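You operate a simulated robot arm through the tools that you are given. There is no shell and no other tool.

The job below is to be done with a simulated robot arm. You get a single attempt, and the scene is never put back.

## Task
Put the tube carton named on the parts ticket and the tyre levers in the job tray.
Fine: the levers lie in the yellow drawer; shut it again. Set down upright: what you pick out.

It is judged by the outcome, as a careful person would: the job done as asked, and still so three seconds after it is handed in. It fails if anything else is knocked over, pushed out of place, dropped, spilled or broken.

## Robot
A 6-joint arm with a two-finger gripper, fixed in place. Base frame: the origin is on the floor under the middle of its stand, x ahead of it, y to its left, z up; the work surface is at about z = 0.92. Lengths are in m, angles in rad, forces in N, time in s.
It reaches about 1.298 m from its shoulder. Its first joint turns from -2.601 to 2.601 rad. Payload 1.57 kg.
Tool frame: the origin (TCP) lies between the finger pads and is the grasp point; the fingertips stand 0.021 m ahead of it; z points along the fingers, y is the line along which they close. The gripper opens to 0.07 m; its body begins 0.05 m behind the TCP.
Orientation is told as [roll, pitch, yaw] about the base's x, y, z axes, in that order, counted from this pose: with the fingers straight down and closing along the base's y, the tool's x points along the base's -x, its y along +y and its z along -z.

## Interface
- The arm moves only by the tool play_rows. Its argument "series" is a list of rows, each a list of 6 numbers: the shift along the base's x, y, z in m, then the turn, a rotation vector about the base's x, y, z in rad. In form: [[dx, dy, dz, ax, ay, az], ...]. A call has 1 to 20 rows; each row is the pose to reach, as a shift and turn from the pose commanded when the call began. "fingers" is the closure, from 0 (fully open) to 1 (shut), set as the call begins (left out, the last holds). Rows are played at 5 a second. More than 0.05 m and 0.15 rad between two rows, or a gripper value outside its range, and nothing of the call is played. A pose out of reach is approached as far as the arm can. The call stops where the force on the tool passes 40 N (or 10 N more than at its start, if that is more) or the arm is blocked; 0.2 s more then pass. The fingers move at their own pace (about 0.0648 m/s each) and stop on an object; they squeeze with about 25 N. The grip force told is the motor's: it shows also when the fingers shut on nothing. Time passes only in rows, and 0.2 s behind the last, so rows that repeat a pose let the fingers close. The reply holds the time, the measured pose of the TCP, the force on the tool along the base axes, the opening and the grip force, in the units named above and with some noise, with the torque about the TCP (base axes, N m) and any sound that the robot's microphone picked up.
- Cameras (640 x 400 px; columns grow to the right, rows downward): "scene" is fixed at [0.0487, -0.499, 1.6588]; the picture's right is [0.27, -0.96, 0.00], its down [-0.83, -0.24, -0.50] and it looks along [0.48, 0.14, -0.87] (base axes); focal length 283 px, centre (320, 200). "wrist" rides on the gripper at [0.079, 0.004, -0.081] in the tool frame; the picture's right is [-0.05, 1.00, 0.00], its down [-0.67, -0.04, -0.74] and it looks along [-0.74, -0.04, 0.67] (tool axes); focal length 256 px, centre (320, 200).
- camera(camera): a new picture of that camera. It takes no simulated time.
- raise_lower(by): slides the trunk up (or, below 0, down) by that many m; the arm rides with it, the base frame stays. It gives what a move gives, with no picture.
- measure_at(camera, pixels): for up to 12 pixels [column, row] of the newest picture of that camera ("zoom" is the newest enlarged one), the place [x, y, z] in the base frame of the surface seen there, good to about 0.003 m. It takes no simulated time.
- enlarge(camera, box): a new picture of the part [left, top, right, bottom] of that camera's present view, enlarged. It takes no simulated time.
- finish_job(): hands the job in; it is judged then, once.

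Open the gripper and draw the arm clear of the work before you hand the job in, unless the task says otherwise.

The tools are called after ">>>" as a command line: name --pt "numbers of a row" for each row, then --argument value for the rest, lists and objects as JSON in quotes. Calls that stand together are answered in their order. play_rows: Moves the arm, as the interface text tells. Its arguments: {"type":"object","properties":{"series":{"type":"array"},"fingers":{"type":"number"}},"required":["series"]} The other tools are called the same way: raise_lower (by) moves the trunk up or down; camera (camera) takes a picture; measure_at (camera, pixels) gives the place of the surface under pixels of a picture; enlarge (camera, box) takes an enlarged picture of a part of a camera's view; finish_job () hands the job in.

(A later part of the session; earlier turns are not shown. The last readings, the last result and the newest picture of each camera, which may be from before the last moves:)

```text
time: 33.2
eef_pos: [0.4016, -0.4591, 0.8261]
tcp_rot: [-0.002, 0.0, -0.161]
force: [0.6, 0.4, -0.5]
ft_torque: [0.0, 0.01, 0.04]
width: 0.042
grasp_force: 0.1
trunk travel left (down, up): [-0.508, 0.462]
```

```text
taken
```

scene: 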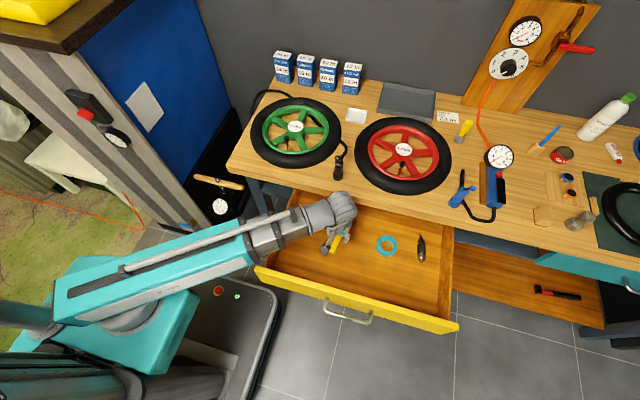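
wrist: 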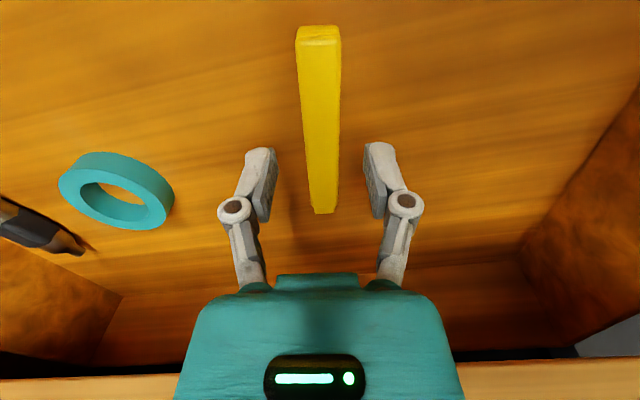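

The levers lie centred between the fingers (columns 305–340 vs fingers at 265 and 375). I lower the last 0.037 so the fingertips just miss the drawer floor.

>>> raise_lower --by -0.037

>>> camera --camera "wrist"

```text
time: 34.0
eef_pos: [0.4024, -0.4589, 0.7907]
tcp_rot: [-0.002, 0.0, -0.159]
force: [0.1, -1.4, -0.6]
ft_torque: [0.0, -0.01, -0.01]
width: 0.042
grasp_force: 0.0
trunk travel left (down, up): [-0.471, 0.499]
```

```text
taken
```

wrist: 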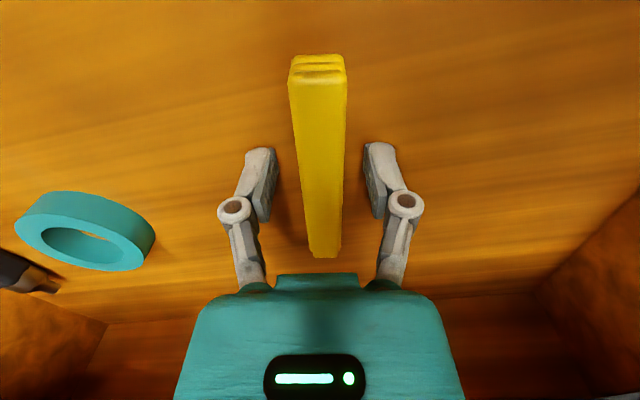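

The stack of levers is between the fingers at z=0.791. I close the gripper on it.

>>> play_rows --pt "0 0 0 0 0 0" --pt "0 0 0 0 0 0" --pt "0 0 0 0 0 0" --pt "0 0 0 0 0 0" --fingers 1

>>> camera --camera "wrist"

```text
time: 35.0
eef_pos: [0.4018, -0.4594, 0.7908]
tcp_rot: [-0.002, -0.001, -0.16]
force: [0.7, 0.0, 2.5]
ft_torque: [0.04, 0.16, -0.01]
width: 0.0188
grasp_force: 25.1
trunk travel left (down, up): [-0.471, 0.499]
```

```text
taken
```

wrist: 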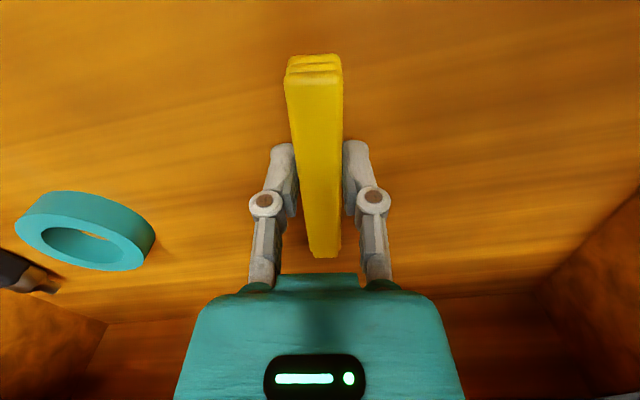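

The levers are gripped (width 0.0188). I raise the trunk by 0.05 first and check that they come up cleanly.

>>> raise_lower --by 0.05

>>> camera --camera "wrist"

```text
time: 35.9
eef_pos: [0.4005, -0.4584, 0.8401]
tcp_rot: [0.0, 0.001, -0.16]
force: [0.4, 0.2, -0.6]
ft_torque: [0.01, 0.02, -0.03]
width: 0.0191
grasp_force: 24.9
trunk travel left (down, up): [-0.521, 0.449]
```

```text
taken
```

wrist: 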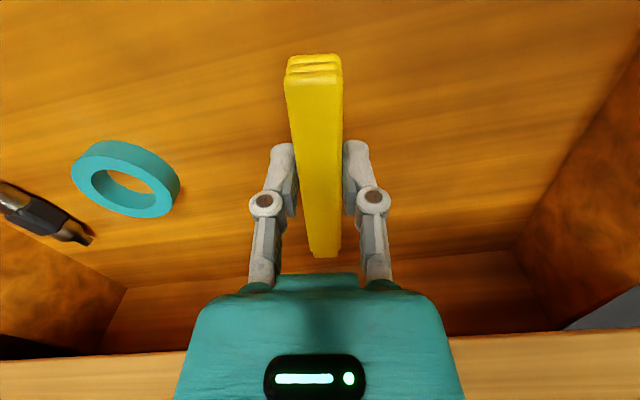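

The levers hang firmly in the grip. I raise the trunk by 0.35 to carry height and take a close look at the tray for the placing spot.

>>> raise_lower --by 0.35

>>> enlarge --camera "scene" --box '[365, 70, 461, 130]'

```text
time: 39.3
eef_pos: [0.4023, -0.4589, 1.1898]
tcp_rot: [-0.002, -0.001, -0.16]
force: [0.5, -0.5, -1.1]
ft_torque: [-0.03, 0.02, 0.02]
width: 0.0189
grasp_force: 25.4
trunk travel left (down, up): [-0.871, 0.099]
```

```text
6.67 times, centred on (413, 100) of scene
```

zoom: 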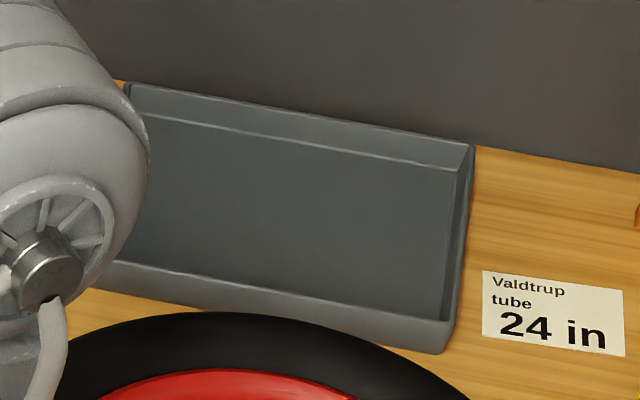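

The tray's inside is visible; I measure its inner floor corners and rims in this zoom.

>>> measure_at --camera "zoom" --pixels '[[160, 112], [300, 140], [445, 172], [447, 240], [430, 310], [300, 290], [200, 272], [300, 300], [300, 115], [470, 155], [448, 330], [250, 200]]'

```text
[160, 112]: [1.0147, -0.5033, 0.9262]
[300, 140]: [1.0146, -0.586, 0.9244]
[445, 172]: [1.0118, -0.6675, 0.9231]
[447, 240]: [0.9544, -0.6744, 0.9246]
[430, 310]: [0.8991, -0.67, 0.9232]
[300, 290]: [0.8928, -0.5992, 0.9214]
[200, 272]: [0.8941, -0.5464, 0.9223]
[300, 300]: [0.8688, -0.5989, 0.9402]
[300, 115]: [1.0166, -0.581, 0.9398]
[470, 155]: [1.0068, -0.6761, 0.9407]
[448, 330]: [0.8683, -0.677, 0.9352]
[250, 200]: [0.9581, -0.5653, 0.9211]
```

Tray floor is at z≈0.922, inside about x 0.885–1.012, y −0.49 to −0.672. I carry the levers over to (0.925,-0.586) at z=1.19 while turning them to lie along y, so they fit with room to spare.

>>> play_rows --pt "0.0436 -0.0106 0 0 0 -0.1176" --pt "0.0872 -0.0212 0 0 0 -0.2352" --pt "0.1308 -0.0318 0 0 0 -0.3528" --pt "0.1744 -0.0423 0 0 0 -0.4703" --pt "0.218 -0.0529 0 0 0 -0.5879" --pt "0.2616 -0.0635 0 0 0 -0.7055" --pt "0.3052 -0.0741 0 0 0 -0.8231" --pt "0.3488 -0.0847 0 0 0 -0.9407" --pt "0.3924 -0.0953 0 0 0 -1.0583" --pt "0.436 -0.1058 0 0 0 -1.1758" --pt "0.4796 -0.1164 0 0 0 -1.2934" --pt "0.5232 -0.127 0 0 0 -1.411" --pt "0.5232 -0.127 0 0 0 -1.411" --fingers 1

>>> camera --camera "scene"

>>> camera --camera "wrist"

```text
time: 42.1
eef_pos: [0.9245, -0.5853, 1.1897]
tcp_rot: [-0.003, 0.0, -1.573]
force: [0.3, 0.2, -0.3]
ft_torque: [0.02, 0.02, 0.01]
width: 0.0188
grasp_force: 24.3
trunk travel left (down, up): [-0.871, 0.099]
```

```text
taken
```

scene: 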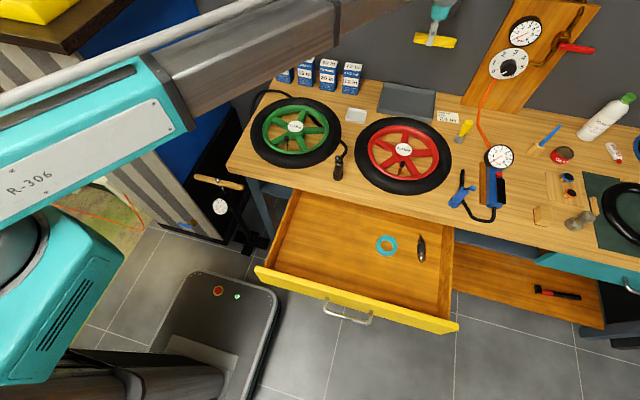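

```text
taken
```

wrist: 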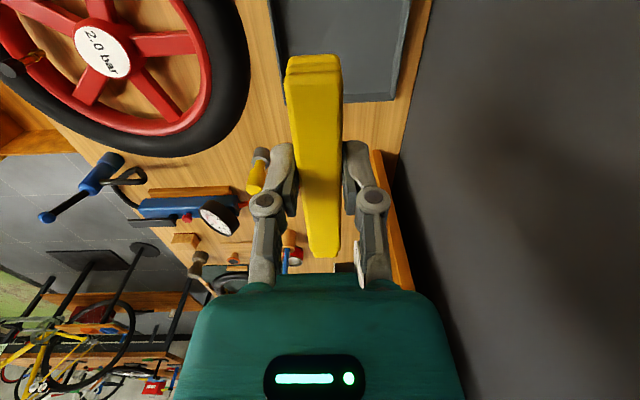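

The levers hang above the tray, lying along y. I measure both lever ends in the wrist view ((315,70) and (323,245)), the tray edges and the back wall (480,150).

>>> measure_at --camera "wrist" --pixels '[[315, 78], [318, 130], [323, 250], [315, 62], [300, 20], [380, 30], [278, 40], [405, 40], [480, 150], [400, 95], [255, 175]]'

>>> measure_at --camera "scene" --pixels '[[420, 38], [435, 41], [450, 45], [434, 35], [400, 60], [525, 33], [465, 130]]'

```text
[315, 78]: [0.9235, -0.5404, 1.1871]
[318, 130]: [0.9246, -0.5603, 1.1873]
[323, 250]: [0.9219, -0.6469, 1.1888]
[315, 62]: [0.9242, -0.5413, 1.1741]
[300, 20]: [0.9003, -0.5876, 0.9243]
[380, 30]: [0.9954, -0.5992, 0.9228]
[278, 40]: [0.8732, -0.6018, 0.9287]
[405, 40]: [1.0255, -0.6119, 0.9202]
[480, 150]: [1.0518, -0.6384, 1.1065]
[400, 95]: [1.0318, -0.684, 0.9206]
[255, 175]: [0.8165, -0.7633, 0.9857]
```

```text
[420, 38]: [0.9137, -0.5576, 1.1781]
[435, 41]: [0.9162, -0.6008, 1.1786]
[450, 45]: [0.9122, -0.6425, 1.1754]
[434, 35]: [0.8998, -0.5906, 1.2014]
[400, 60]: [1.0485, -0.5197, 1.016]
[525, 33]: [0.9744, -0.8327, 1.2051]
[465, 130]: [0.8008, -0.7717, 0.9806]
```

The levers span y −0.541 to −0.655 at x≈0.923, inside the tray's outline. I lower the trunk by 0.225 and check the view before touching down.

>>> raise_lower --by -0.225

>>> camera --camera "wrist"

>>> enlarge --camera "scene" --box '[345, 50, 489, 140]'

```text
time: 44.5
eef_pos: [0.9239, -0.5855, 0.9653]
tcp_rot: [0.0, 0.0, -1.572]
force: [0.5, -0.5, -0.6]
ft_torque: [-0.01, 0.0, 0.0]
width: 0.0188
grasp_force: 25.4
trunk travel left (down, up): [-0.646, 0.324]
```

```text
taken
```

wrist: 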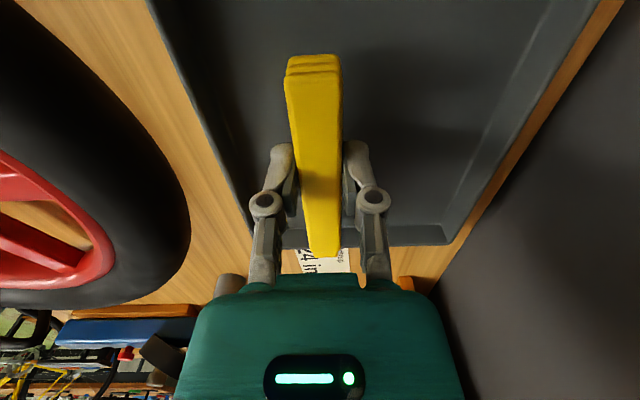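

```text
4.44 times, centred on (417, 95) of scene
```

zoom: 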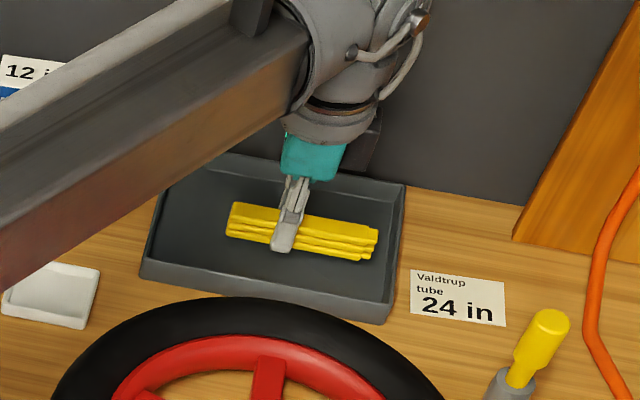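

The stack is just above the tray floor, near the right wall. I shift it 0.012 to the left and lower gently by 0.014.

>>> play_rows --pt "0 0.012 0 0 0 0" --pt "0 0.012 0 0 0 0" --fingers 1

>>> raise_lower --by -0.014

```text
time: 45.1
eef_pos: [0.9245, -0.5735, 0.9635]
tcp_rot: [-0.002, 0.001, -1.571]
force: [-0.1, 0.1, -0.4]
ft_torque: [-0.02, -0.01, 0.0]
width: 0.0188
grasp_force: 25.5
trunk travel left (down, up): [-0.646, 0.324]
```

```text
time: 45.7
eef_pos: [0.9247, -0.5746, 0.9505]
tcp_rot: [-0.002, 0.001, -1.571]
force: [-0.8, -0.1, -0.2]
ft_torque: [0.01, -0.04, 0.0]
width: 0.0191
grasp_force: 25.2
trunk travel left (down, up): [-0.632, 0.338]
```

No contact yet at z=0.9505. I lower another 0.003 and read the force.

>>> raise_lower --by -0.003

>>> enlarge --camera "scene" --box '[375, 75, 455, 125]'

```text
time: 46.2
eef_pos: [0.9246, -0.5731, 0.9471]
tcp_rot: [-0.001, 0.0, -1.572]
force: [-1.0, 0.3, 1.2]
ft_torque: [0.11, 0.0, 0.0]
width: 0.019
grasp_force: 24.8
trunk travel left (down, up): [-0.629, 0.341]
```

```text
8.00 times, centred on (415, 100) of scene
```

zoom: 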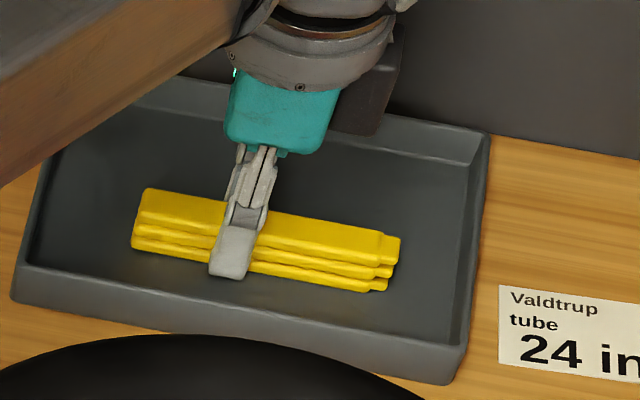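

The force reading (+1.2 N, torque 0.11) shows the stack just touching the tray floor. I open the fingers halfway to release it.

>>> play_rows --pt "0 0 0 0 0 0" --pt "0 0 0 0 0 0" --pt "0 0 0 0 0 0" --fingers 0.5

>>> raise_lower --by 0.2

>>> camera --camera "wrist"

>>> camera --camera "scene"

>>> enlarge --camera "scene" --box '[365, 70, 461, 130]'

```text
time: 47.0
eef_pos: [0.9248, -0.5733, 0.9482]
tcp_rot: [-0.001, 0.0, -1.572]
force: [-0.3, 0.5, 0.2]
ft_torque: [-0.02, 0.0, 0.01]
width: 0.0352
grasp_force: 0.1
trunk travel left (down, up): [-0.629, 0.341]
```

```text
time: 49.2
eef_pos: [0.9246, -0.5738, 1.1473]
tcp_rot: [-0.001, 0.001, -1.571]
force: [0.0, 0.9, 0.6]
ft_torque: [-0.03, 0.04, -0.02]
width: 0.035
grasp_force: 0.2
trunk travel left (down, up): [-0.829, 0.141]
```

```text
taken
```

wrist: 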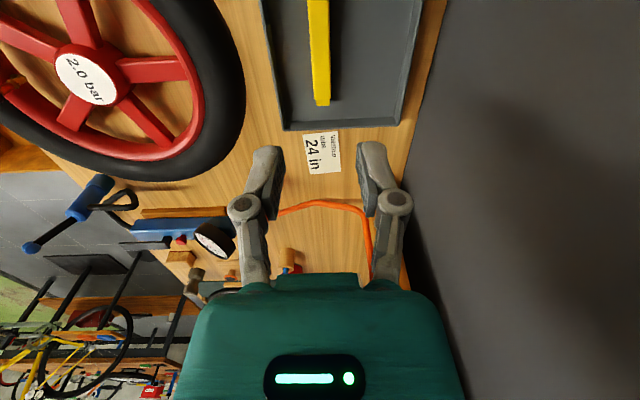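

```text
taken
```

scene: 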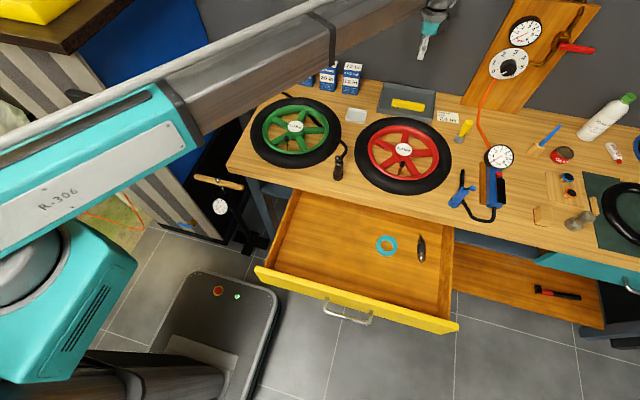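

```text
6.67 times, centred on (413, 100) of scene
```

zoom: 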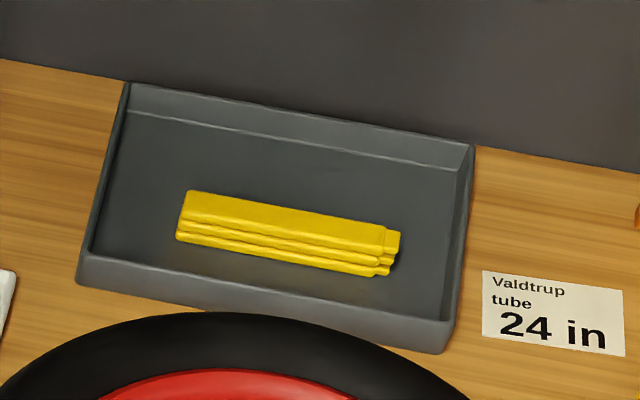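

The levers lie flat in the tray. Before choosing a carton I check the far right part of the workshop, visible at the lower left of the wrist view, for any "Valdtrup" carton.

>>> enlarge --camera "wrist" --box '[0, 160, 250, 400]'

>>> enlarge --camera "scene" --box '[540, 60, 640, 310]'

>>> enlarge --camera "wrist" --box '[0, 300, 160, 400]'

```text
1.67 times, centred on (125, 280) of wrist
```

zoom: 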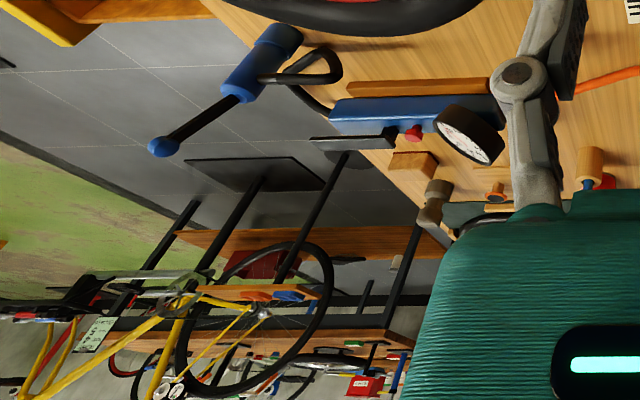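

```text
1.60 times, centred on (590, 185) of scene
```

zoom: 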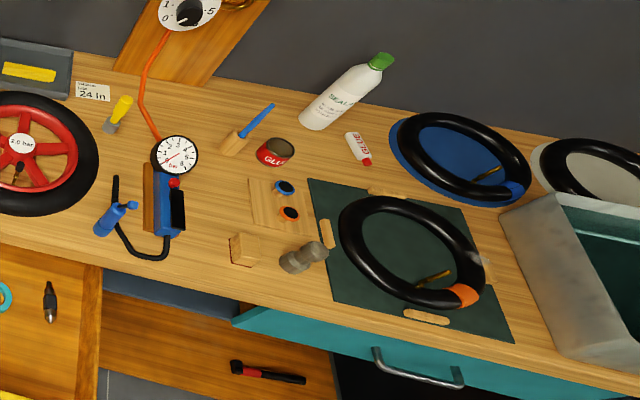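

```text
4.00 times, centred on (80, 350) of wrist
```

zoom: 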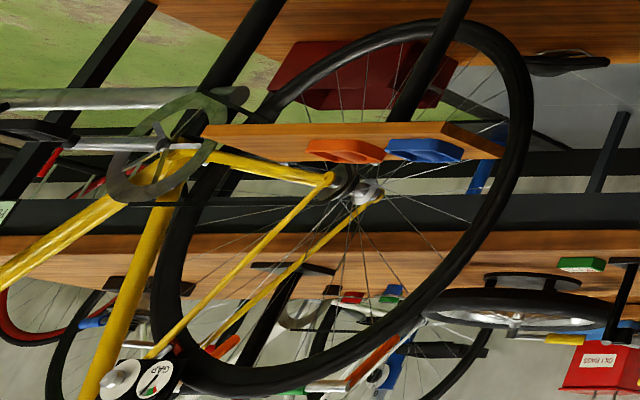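

The carton "24 in" on the bench is the only 24 in tube carton anywhere, so it is the one meant by the ticket's size. I carry the empty gripper at z=1.147 to about (0.85,-0.10), turning it back to yaw 0, to look at that carton from above.

>>> play_rows --pt "-0.0062 0.0395 0 0 0 0.131" --pt "-0.0124 0.079 0 0 0 0.262" --pt "-0.0187 0.1184 0 0 0 0.393" --pt "-0.0249 0.1579 0 0 0 0.524" --pt "-0.0311 0.1974 0 0 0 0.655" --pt "-0.0373 0.2369 0 0 0 0.786" --pt "-0.0435 0.2764 0 0 0 0.917" --pt "-0.0497 0.3159 0 0 0 1.048" --pt "-0.056 0.3553 0 0 0 1.179" --pt "-0.0622 0.3948 0 0 0 1.31" --pt "-0.0684 0.4343 0 0 0 1.441" --pt "-0.0746 0.4738 0 0 0 1.571" --pt "-0.0746 0.4738 0 0 0 1.571" --fingers 0

>>> camera --camera "wrist"

>>> camera --camera "scene"

```text
time: 52.0
eef_pos: [0.8509, -0.0977, 1.1474]
tcp_rot: [-0.001, 0.001, 0.002]
force: [0.9, 0.7, -0.2]
ft_torque: [-0.02, 0.0, 0.04]
width: 0.07
grasp_force: 0.1
trunk travel left (down, up): [-0.829, 0.141]
```

```text
taken
```

wrist: 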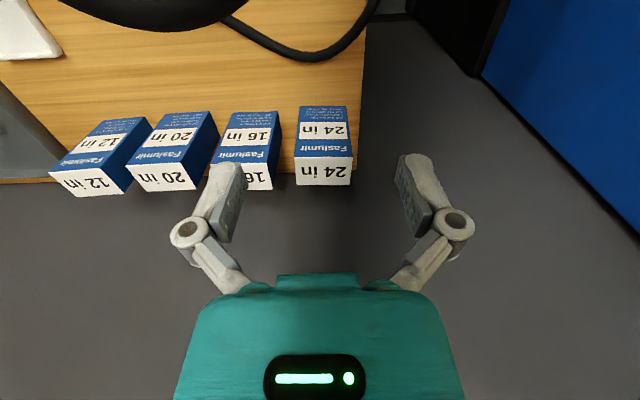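

```text
taken
```

scene: 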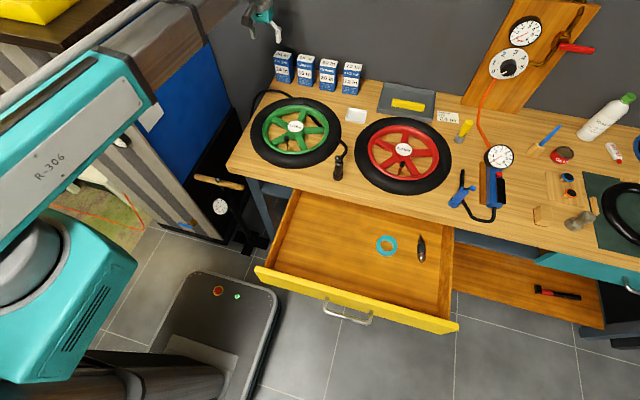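

The 24 in carton shows at (323,150) in the wrist view, with the 16 in carton beside it. I enlarge and measure its top corners and the neighbour's near side.

>>> enlarge --camera "wrist" --box '[200, 90, 380, 202]'

>>> measure_at --camera "wrist" --pixels '[[298, 160], [350, 160], [299, 183], [348, 183], [323, 170], [323, 130], [301, 110], [346, 110], [273, 170], [274, 150], [250, 180], [385, 170]]'

```text
3.56 times, centred on (290, 146) of wrist
```

zoom: 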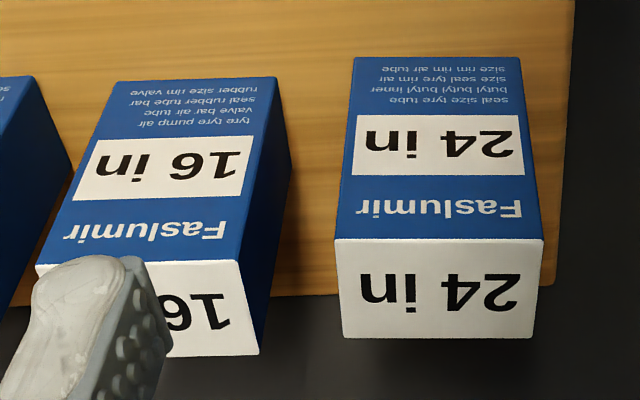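

```text
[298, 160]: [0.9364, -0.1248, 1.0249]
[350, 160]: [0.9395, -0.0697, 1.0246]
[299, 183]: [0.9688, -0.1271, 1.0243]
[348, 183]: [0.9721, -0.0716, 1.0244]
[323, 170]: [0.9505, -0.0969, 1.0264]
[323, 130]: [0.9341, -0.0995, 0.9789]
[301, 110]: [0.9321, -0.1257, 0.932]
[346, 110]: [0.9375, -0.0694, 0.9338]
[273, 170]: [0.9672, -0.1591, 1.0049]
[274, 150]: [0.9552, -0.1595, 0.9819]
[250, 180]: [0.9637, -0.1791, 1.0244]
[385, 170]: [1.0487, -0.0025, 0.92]
```

The carton is 0.061 wide (y), 0.040 deep (x), 0.104 tall, centred at (0.9545,-0.099) with yaw ≈ −0.065; the gap to the 16 in carton is only 0.03, so I will grip it front-to-back (closing along x). I move above it, turning the gripper to yaw ≈ −1.636.

>>> play_rows --pt "0.0086 -0.0001 0 0 0 -0.1365" --pt "0.0173 -0.0002 0 0 0 -0.273" --pt "0.0259 -0.0003 0 0 0 -0.4095" --pt "0.0345 -0.0004 0 0 0 -0.546" --pt "0.0432 -0.0005 0 0 0 -0.6825" --pt "0.0518 -0.0006 0 0 0 -0.819" --pt "0.0604 -0.0008 0 0 0 -0.9555" --pt "0.0691 -0.0009 0 0 0 -1.092" --pt "0.0777 -0.001 0 0 0 -1.2285" --pt "0.0863 -0.0011 0 0 0 -1.365" --pt "0.095 -0.0012 0 0 0 -1.5015" --pt "0.1036 -0.0013 0 0 0 -1.638" --pt "0.1036 -0.0013 0 0 0 -1.638" --fingers 0

>>> camera --camera "wrist"

```text
time: 54.8
eef_pos: [0.9537, -0.099, 1.1486]
tcp_rot: [-0.001, 0.001, -1.641]
force: [0.1, 0.4, -1.2]
ft_torque: [0.0, 0.01, -0.01]
width: 0.0701
grasp_force: 0.1
trunk travel left (down, up): [-0.829, 0.141]
```

```text
taken
```

wrist: 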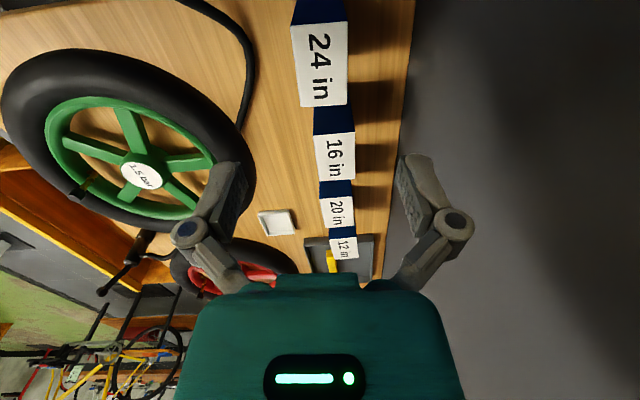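

The 24 in carton sits centred at columns 292–348. I measure its top corners once more from here for exact centring.

>>> measure_at --camera "wrist" --pixels '[[294, 30], [346, 27], [301, 104], [345, 103], [322, 65], [297, 65], [345, 65], [390, 100], [320, 130], [352, 150]]'

>>> enlarge --camera "wrist" --box '[240, 0, 400, 120]'

```text
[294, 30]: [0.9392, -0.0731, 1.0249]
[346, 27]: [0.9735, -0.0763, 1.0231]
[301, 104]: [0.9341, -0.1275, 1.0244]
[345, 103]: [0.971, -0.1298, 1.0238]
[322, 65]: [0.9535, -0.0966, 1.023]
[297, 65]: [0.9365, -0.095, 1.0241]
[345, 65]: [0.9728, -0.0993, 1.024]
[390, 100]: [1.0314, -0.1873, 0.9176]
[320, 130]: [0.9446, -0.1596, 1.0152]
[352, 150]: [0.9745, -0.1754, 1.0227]
```

```text
3.33 times, centred on (320, 60) of wrist
```

zoom: 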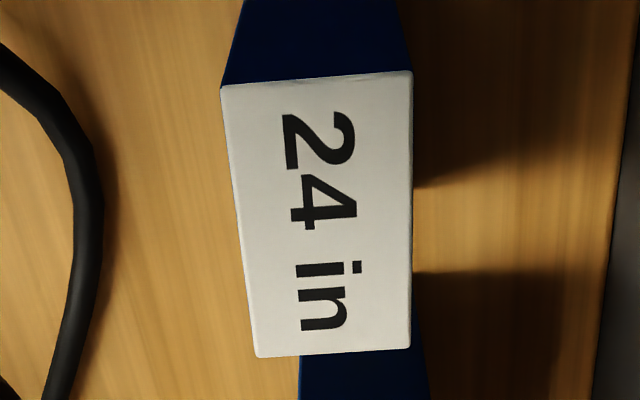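

Centring is within 1 mm. I lower the trunk by 0.16 so the fingers straddle the carton front and back at mid-height.

>>> raise_lower --by -0.16

>>> camera --camera "wrist"

>>> enlarge --camera "scene" --box '[220, 20, 380, 120]'

```text
time: 56.6
eef_pos: [0.954, -0.1011, 0.9881]
tcp_rot: [-0.002, -0.001, -1.64]
force: [0.0, 0.8, 0.1]
ft_torque: [0.01, 0.03, -0.01]
width: 0.0704
grasp_force: 0.1
trunk travel left (down, up): [-0.669, 0.301]
```

```text
taken
```

wrist: 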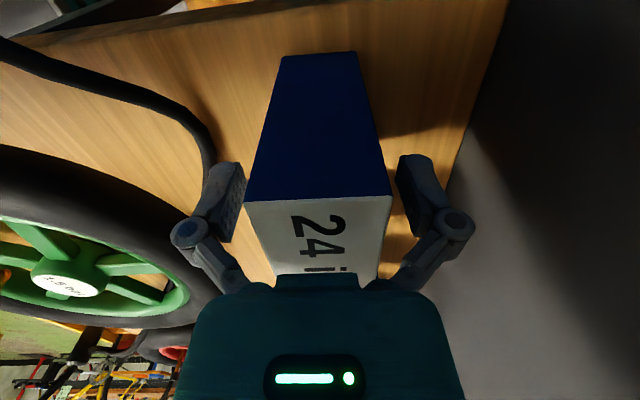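

```text
4.00 times, centred on (300, 70) of scene
```

zoom: 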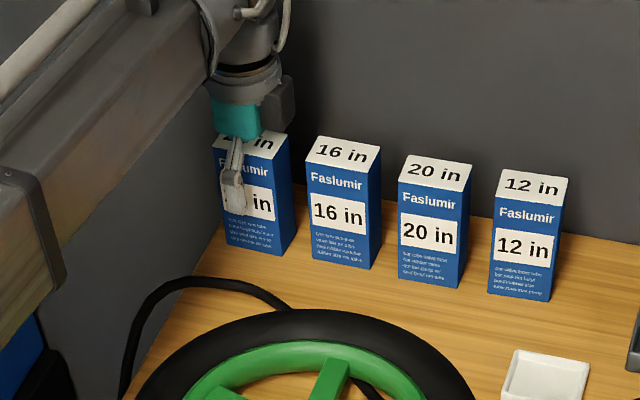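

The fingers straddle the carton without touching its neighbour. I close the gripper on it.

>>> play_rows --pt "0 0 0 0 0 0" --pt "0 0 0 0 0 0" --pt "0 0 0 0 0 0" --pt "0 0 0 0 0 0" --fingers 1

>>> raise_lower --by 0.03

>>> enlarge --camera "scene" --box '[220, 20, 380, 120]'

```text
time: 57.6
eef_pos: [0.953, -0.1005, 0.9881]
tcp_rot: [0.0, 0.0, -1.639]
force: [3.0, -0.4, 6.7]
ft_torque: [0.02, 0.0, 0.0]
width: 0.0406
grasp_force: 25.5
trunk travel left (down, up): [-0.669, 0.301]
```

```text
time: 58.4
eef_pos: [0.9541, -0.1009, 1.0176]
tcp_rot: [0.001, 0.001, -1.639]
force: [0.4, 0.0, -0.8]
ft_torque: [-0.04, 0.01, 0.0]
width: 0.0406
grasp_force: 25.4
trunk travel left (down, up): [-0.699, 0.271]
```

```text
4.00 times, centred on (300, 70) of scene
```

zoom: 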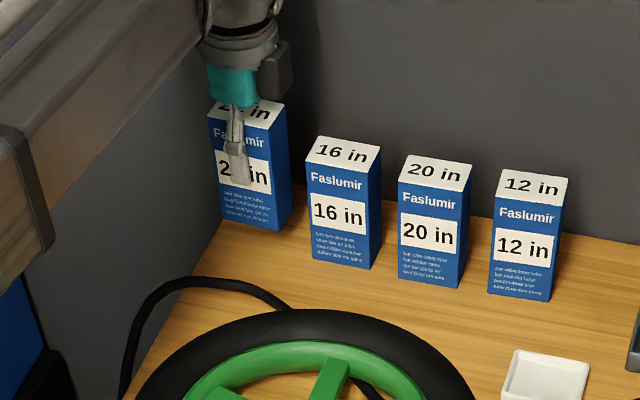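

The carton is lifted upright (width 0.0406, 25 N). I raise a further 0.2 so it clears the other cartons by over 0.1.

>>> raise_lower --by 0.2

>>> camera --camera "wrist"

```text
time: 60.5
eef_pos: [0.9559, -0.1005, 1.2181]
tcp_rot: [-0.002, 0.001, -1.639]
force: [0.0, -0.3, -1.1]
ft_torque: [0.02, -0.02, 0.0]
width: 0.04
grasp_force: 25.0
trunk travel left (down, up): [-0.899, 0.071]
```

```text
taken
```

wrist: 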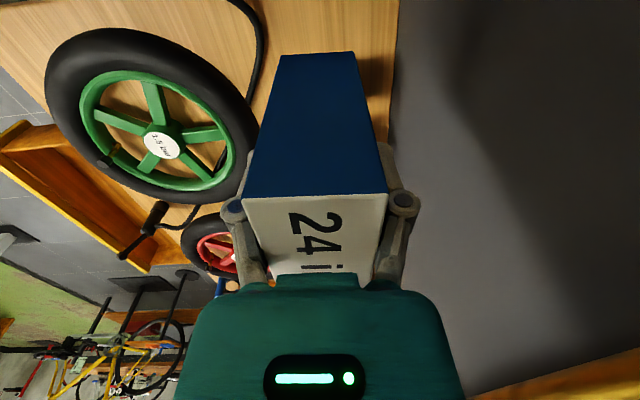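

I carry the carton along the wall to above the tray at (0.972,-0.58), behind the levers, straightening its yaw to 0.

>>> play_rows --pt "0.0015 -0.0401 0 0 0 0.0057" --pt "0.0029 -0.0802 0 0 0 0.0113" --pt "0.0044 -0.1203 0 0 0 0.017" --pt "0.0058 -0.1603 0 0 0 0.0227" --pt "0.0073 -0.2004 0 0 0 0.0283" --pt "0.0088 -0.2405 0 0 0 0.034" --pt "0.0102 -0.2806 0 0 0 0.0397" --pt "0.0117 -0.3207 0 0 0 0.0453" --pt "0.0131 -0.3608 0 0 0 0.051" --pt "0.0146 -0.4008 0 0 0 0.0567" --pt "0.016 -0.4409 0 0 0 0.0623" --pt "0.0175 -0.481 0 0 0 0.068" --pt "0.0175 -0.481 0 0 0 0.068" --fingers 1

>>> camera --camera "wrist"

>>> camera --camera "scene"

```text
time: 63.3
eef_pos: [0.9722, -0.5803, 1.2176]
tcp_rot: [-0.003, 0.0, -1.571]
force: [-0.1, 0.5, -1.8]
ft_torque: [0.02, -0.01, -0.01]
width: 0.0396
grasp_force: 24.5
trunk travel left (down, up): [-0.899, 0.071]
```

```text
taken
```

wrist: 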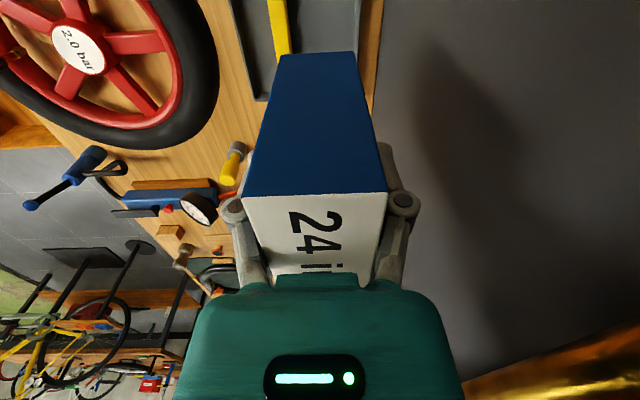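

```text
taken
```

scene: 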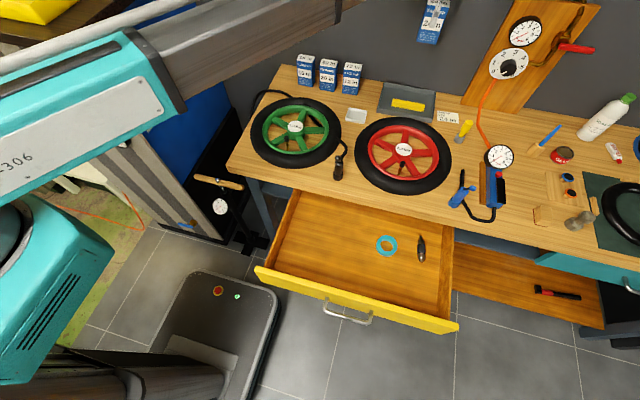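

The carton hangs over the tray. I zoom on the tray to measure the levers' rear edge and the space behind them before lowering.

>>> enlarge --camera "scene" --box '[365, 70, 461, 130]'

>>> measure_at --camera "zoom" --pixels '[[190, 195], [280, 210], [375, 230], [185, 215], [280, 235], [385, 255], [300, 150], [300, 180], [200, 130], [400, 180], [115, 150], [105, 220]]'

>>> measure_at --camera "wrist" --pixels '[[275, 20], [288, 20], [265, 20], [340, 20], [356, 20], [290, 57], [350, 57], [250, 190], [382, 190], [320, 120]]'

```text
6.67 times, centred on (413, 100) of scene
```

zoom: 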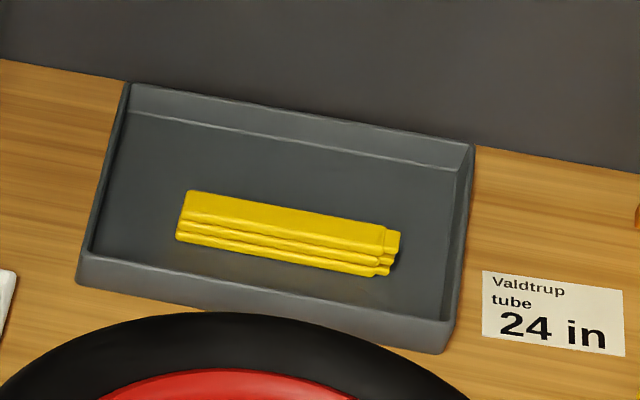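

```text
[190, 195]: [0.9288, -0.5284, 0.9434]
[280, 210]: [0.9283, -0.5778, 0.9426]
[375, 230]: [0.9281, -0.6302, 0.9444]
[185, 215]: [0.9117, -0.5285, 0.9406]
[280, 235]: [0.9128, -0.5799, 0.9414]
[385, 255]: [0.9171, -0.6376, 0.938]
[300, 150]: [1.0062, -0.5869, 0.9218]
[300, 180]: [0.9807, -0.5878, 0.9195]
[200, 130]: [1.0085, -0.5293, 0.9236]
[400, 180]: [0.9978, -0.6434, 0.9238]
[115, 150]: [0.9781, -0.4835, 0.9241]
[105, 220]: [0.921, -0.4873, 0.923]
```

```text
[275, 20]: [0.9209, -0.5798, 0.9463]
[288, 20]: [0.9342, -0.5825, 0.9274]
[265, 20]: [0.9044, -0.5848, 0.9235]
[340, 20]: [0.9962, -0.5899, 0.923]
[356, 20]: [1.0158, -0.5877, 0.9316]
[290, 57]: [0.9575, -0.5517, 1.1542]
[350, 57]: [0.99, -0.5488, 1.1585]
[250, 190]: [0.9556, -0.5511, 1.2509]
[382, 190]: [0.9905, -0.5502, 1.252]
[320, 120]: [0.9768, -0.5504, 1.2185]
```

There is free floor from x=0.934 to about 1.01, and the carton spans 0.953–0.993, so it fits with margins of about 0.02. I lower the trunk by 0.215 first.

>>> raise_lower --by -0.215

>>> enlarge --camera "scene" --box '[365, 50, 477, 130]'

>>> camera --camera "wrist"

```text
time: 65.6
eef_pos: [0.9726, -0.5798, 1.0027]
tcp_rot: [-0.002, 0.002, -1.573]
force: [-0.3, 0.3, -1.3]
ft_torque: [-0.01, 0.02, 0.0]
width: 0.0397
grasp_force: 25.1
trunk travel left (down, up): [-0.684, 0.286]
```

```text
5.00 times, centred on (421, 90) of scene
```

zoom: 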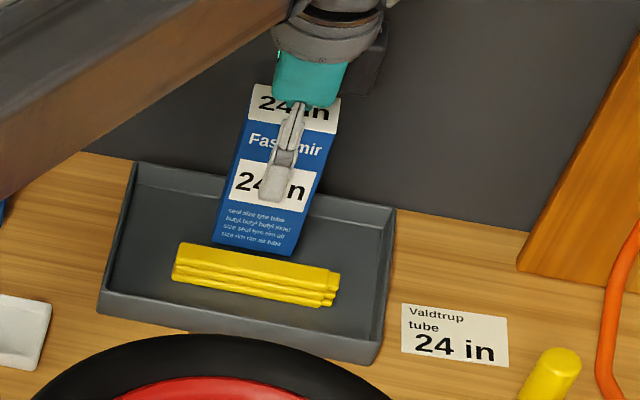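

```text
taken
```

wrist: 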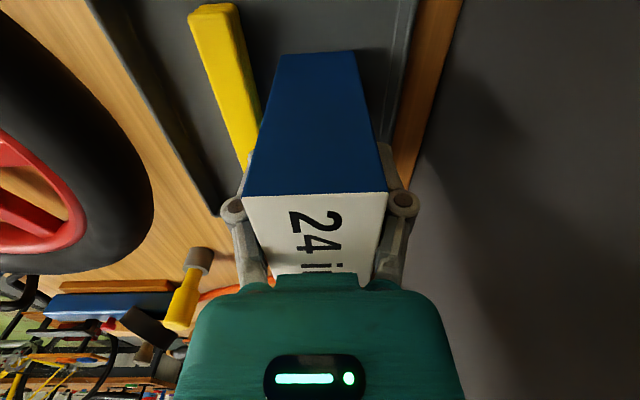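

The carton hangs about 1 cm above the tray floor behind the levers. I lower 0.008 more, then probe for contact.

>>> raise_lower --by -0.008

>>> raise_lower --by -0.002

```text
time: 66.2
eef_pos: [0.9739, -0.5808, 0.9946]
tcp_rot: [-0.002, 0.001, -1.571]
force: [0.0, 0.4, -2.4]
ft_torque: [0.0, 0.01, -0.03]
width: 0.0397
grasp_force: 24.9
trunk travel left (down, up): [-0.676, 0.294]
```

```text
time: 66.7
eef_pos: [0.9726, -0.5802, 0.9935]
tcp_rot: [-0.001, 0.0, -1.572]
force: [1.1, -0.9, 5.0]
ft_torque: [0.1, -0.16, -0.02]
width: 0.04
grasp_force: 25.2
trunk travel left (down, up): [-0.674, 0.296]
```

The force turned from −2 to +5 N, so the carton stands on the tray floor. I open the fingers moderately (to about 0.055) to release it.

>>> play_rows --pt "0 0 0 0 0 0" --pt "0 0 0 0 0 0" --pt "0 0 0 0 0 0" --fingers 0.2

>>> camera --camera "wrist"

>>> enlarge --camera "scene" --box '[365, 50, 477, 130]'

```text
time: 67.5
eef_pos: [0.9733, -0.5802, 0.9926]
tcp_rot: [-0.001, 0.001, -1.573]
force: [-0.9, -0.3, 0.2]
ft_torque: [-0.03, -0.03, 0.0]
width: 0.056
grasp_force: 0.0
trunk travel left (down, up): [-0.674, 0.296]
```

```text
taken
```

wrist: 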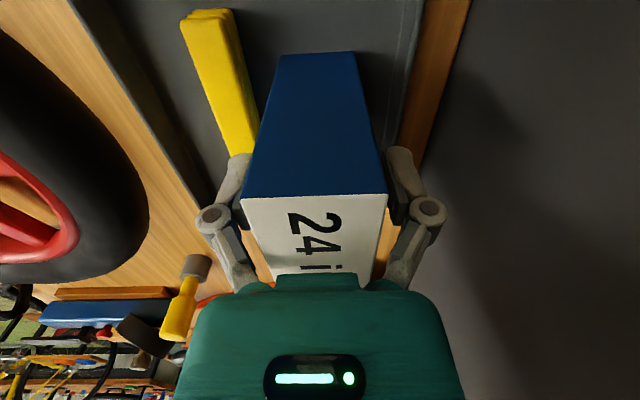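

```text
5.00 times, centred on (421, 90) of scene
```

zoom: 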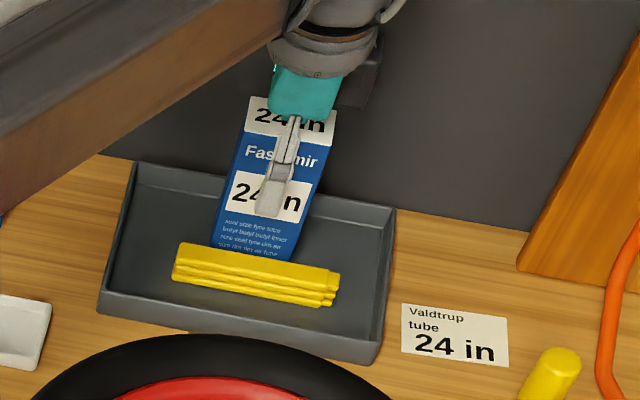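

The carton stands free with gaps to both fingers. I raise the trunk straight up by 0.2.

>>> raise_lower --by 0.2

>>> camera --camera "wrist"

>>> camera --camera "scene"

>>> enlarge --camera "scene" --box '[365, 50, 477, 130]'

```text
time: 69.7
eef_pos: [0.9738, -0.5816, 1.1928]
tcp_rot: [-0.004, 0.001, -1.571]
force: [0.3, 0.2, -0.3]
ft_torque: [-0.04, 0.0, -0.01]
width: 0.0562
grasp_force: 0.0
trunk travel left (down, up): [-0.874, 0.096]
```

```text
taken
```

wrist: 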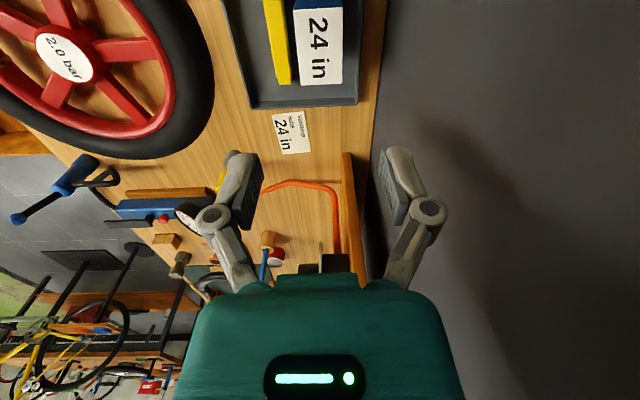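

```text
taken
```

scene: 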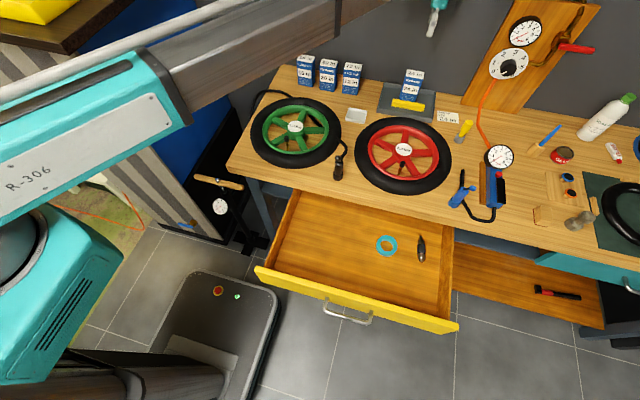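

```text
5.00 times, centred on (421, 90) of scene
```

zoom: 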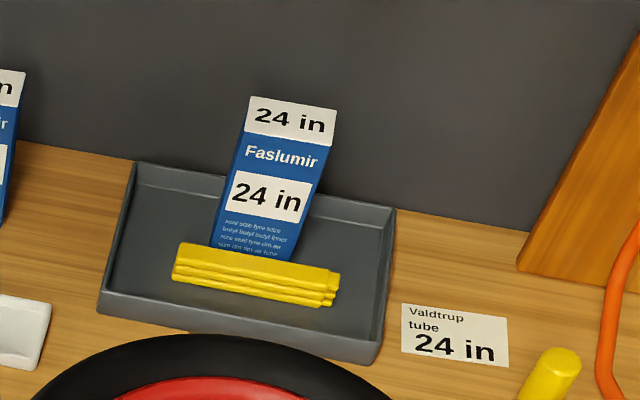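

Both items are in the tray: levers flat, carton upright. Now I go back to shut the drawer: first I retract the arm at this height to (0.30,-0.54), over the red wheel with ample clearance.

>>> play_rows --pt "-0.0449 0.0027 0 0 0 0" --pt "-0.0899 0.0053 0 0 0 0" --pt "-0.1348 0.008 0 0 0 0" --pt "-0.1797 0.0107 0 0 0 0" --pt "-0.2247 0.0133 0 0 0 0" --pt "-0.2696 0.016 0 0 0 0" --pt "-0.3145 0.0187 0 0 0 0" --pt "-0.3595 0.0213 0 0 0 0" --pt "-0.4044 0.024 0 0 0 0" --pt "-0.4493 0.0267 0 0 0 0" --pt "-0.4943 0.0293 0 0 0 0" --pt "-0.5392 0.032 0 0 0 0" --pt "-0.5841 0.0347 0 0 0 0" --pt "-0.6291 0.0373 0 0 0 0" --pt "-0.674 0.04 0 0 0 0" --pt "-0.674 0.04 0 0 0 0" --fingers 0.4

>>> camera --camera "scene"

```text
time: 73.1
eef_pos: [0.2994, -0.5409, 1.1922]
tcp_rot: [-0.001, 0.0, -1.569]
force: [-0.1, 0.8, 0.4]
ft_torque: [0.0, -0.01, 0.02]
width: 0.0419
grasp_force: 0.1
trunk travel left (down, up): [-0.874, 0.096]
```

```text
taken
```

scene: 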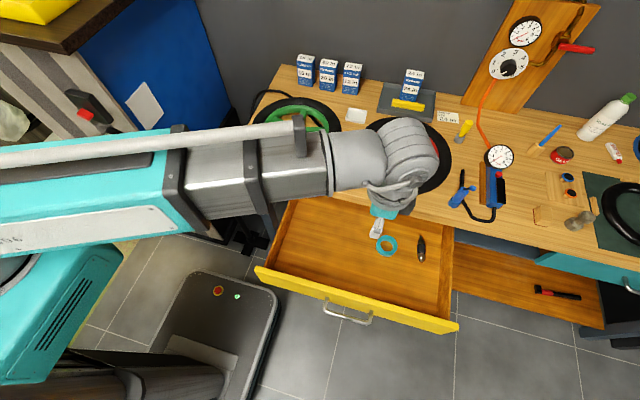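

I now tilt the fingers from down to straight ahead (−90° about y) while drawing the wrist back to x≈−0.075, ending in front of the drawer handle, high above it.

>>> play_rows --pt "-0.0077 0 0.0019 0 -0.1428 0" --pt "-0.0159 0 0.0075 0 -0.2856 0" --pt "-0.0252 0 0.0168 0 -0.4284 0" --pt "-0.0361 0 0.0295 0 -0.5712 0" --pt "-0.049 0 0.0453 0 -0.714 0" --pt "-0.0643 0 0.064 0 -0.8568 0" --pt "-0.0826 0 0.0852 0 -0.9996 0" --pt "-0.104 0 0.1084 0 -1.1424 0" --pt "-0.1288 0 0.1332 0 -1.2852 0" --pt "-0.1573 0 0.1591 0 -1.428 0" --pt "-0.1895 0 0.1855 0 -1.5708 0" --pt "-0.1895 0 0.1855 0 -1.5708 0" --fingers 0.4

>>> raise_lower --by -0.4

>>> camera --camera "wrist"

>>> camera --camera "scene"

```text
time: 75.7
eef_pos: [0.1075, -0.5406, 1.3786]
tcp_rot: [1.573, -0.001, -1.572]
force: [-0.3, 0.5, -0.8]
ft_torque: [0.01, 0.0, 0.02]
width: 0.0424
grasp_force: 0.1
trunk travel left (down, up): [-0.874, 0.096]
```

```text
time: 79.5
eef_pos: [0.1079, -0.5411, 0.9777]
tcp_rot: [1.571, -0.001, -1.57]
force: [0.9, 1.0, 0.0]
ft_torque: [0.01, 0.02, 0.03]
width: 0.0421
grasp_force: 0.1
trunk travel left (down, up): [-0.474, 0.496]
```

```text
taken
```

wrist: 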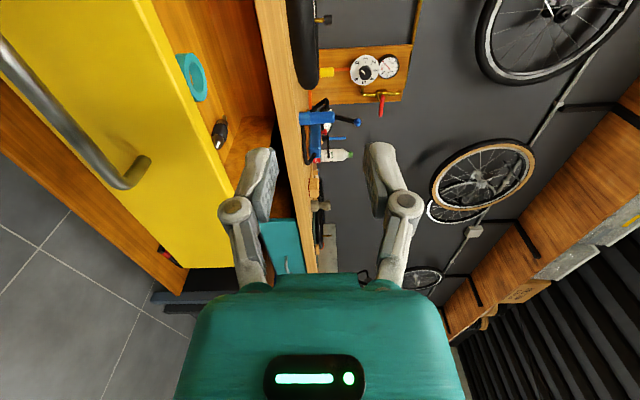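

```text
taken
```

scene: 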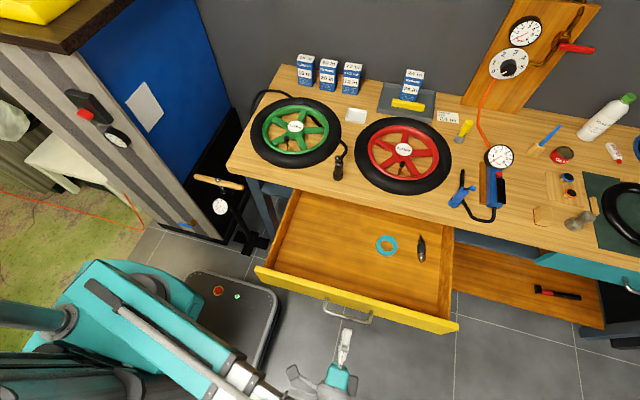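

The handle is ahead and below (wrist view (100,150)). I lower a further 0.165 to the bar's height.

>>> raise_lower --by -0.165

>>> camera --camera "wrist"

```text
time: 81.4
eef_pos: [0.1077, -0.5407, 0.8139]
tcp_rot: [1.572, 0.001, -1.571]
force: [-0.1, 0.2, -0.4]
ft_torque: [-0.04, -0.01, 0.0]
width: 0.042
grasp_force: 0.1
trunk travel left (down, up): [-0.309, 0.661]
```

```text
taken
```

wrist: 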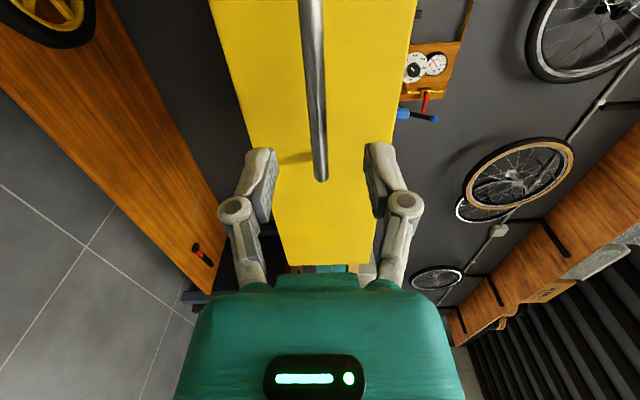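

The bar is centred at column 318 again. I advance 0.062 so it lies between the pads, then close the fingers.

>>> play_rows --pt "0.02 0 0 0 0 0" --pt "0.04 0 0 0 0 0" --pt "0.055 0 0 0 0 0" --pt "0.062 0 0 0 0 0" --pt "0.062 0 0 0 0 0" --fingers 0.4

>>> play_rows --pt "0 0 0 0 0 0" --pt "0 0 0 0 0 0" --pt "0 0 0 0 0 0" --fingers 1

```text
time: 82.6
eef_pos: [0.1712, -0.5409, 0.814]
tcp_rot: [1.571, 0.0, -1.571]
force: [0.4, -0.6, -1.1]
ft_torque: [-0.01, 0.0, 0.0]
width: 0.0418
grasp_force: 0.0
trunk travel left (down, up): [-0.309, 0.661]
```

```text
time: 83.4
eef_pos: [0.1704, -0.5412, 0.8111]
tcp_rot: [1.566, 0.002, -1.571]
force: [-0.6, 7.5, -27.0]
ft_torque: [-0.04, 0.12, -0.14]
width: 0.0112
grasp_force: 31.7
trunk travel left (down, up): [-0.309, 0.661]
```

The bar is gripped but sits ~3 mm lower than the gripper (−27 N). I lower the trunk by 0.0025 to relieve it.

>>> raise_lower --by -0.0025

```text
time: 83.9
eef_pos: [0.1694, -0.5415, 0.8125]
tcp_rot: [1.572, 0.0, -1.571]
force: [1.0, 3.0, -4.8]
ft_torque: [0.03, -0.05, 0.8]
width: 0.0114
grasp_force: 32.0
trunk travel left (down, up): [-0.307, 0.663]
```

The load is small now. I push the drawer in along +x at a gentle 0.02 per row, 0.20 first.

>>> play_rows --pt "0.01 0 0 0 0 0" --pt "0.025 0 0 0 0 0" --pt "0.04 0 0 0 0 0" --pt "0.055 0 0 0 0 0" --pt "0.07 0 0 0 0 0" --pt "0.085 0 0 0 0 0" --pt "0.1 0 0 0 0 0" --pt "0.115 0 0 0 0 0" --pt "0.13 0 0 0 0 0" --pt "0.145 0 0 0 0 0" --pt "0.16 0 0 0 0 0" --pt "0.175 0 0 0 0 0" --pt "0.19 0 0 0 0 0" --pt "0.2 0 0 0 0 0"

>>> camera --camera "scene"

```text
time: 86.9
eef_pos: [0.3706, -0.5414, 0.8127]
tcp_rot: [1.57, 0.0, -1.572]
force: [0.6, -3.5, 13.5]
ft_torque: [0.02, -0.08, 0.45]
width: 0.0112
grasp_force: 31.8
trunk travel left (down, up): [-0.307, 0.663]
```

```text
taken
```

scene: 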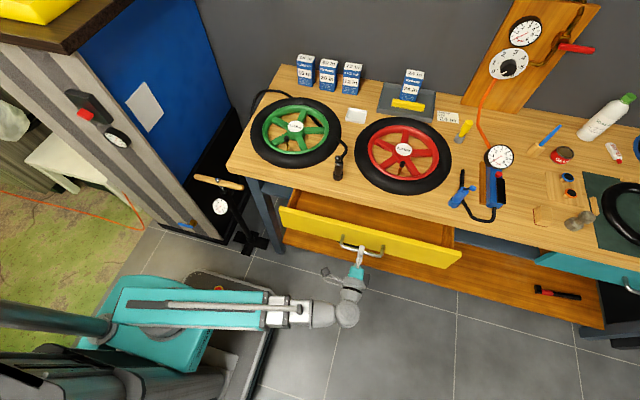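

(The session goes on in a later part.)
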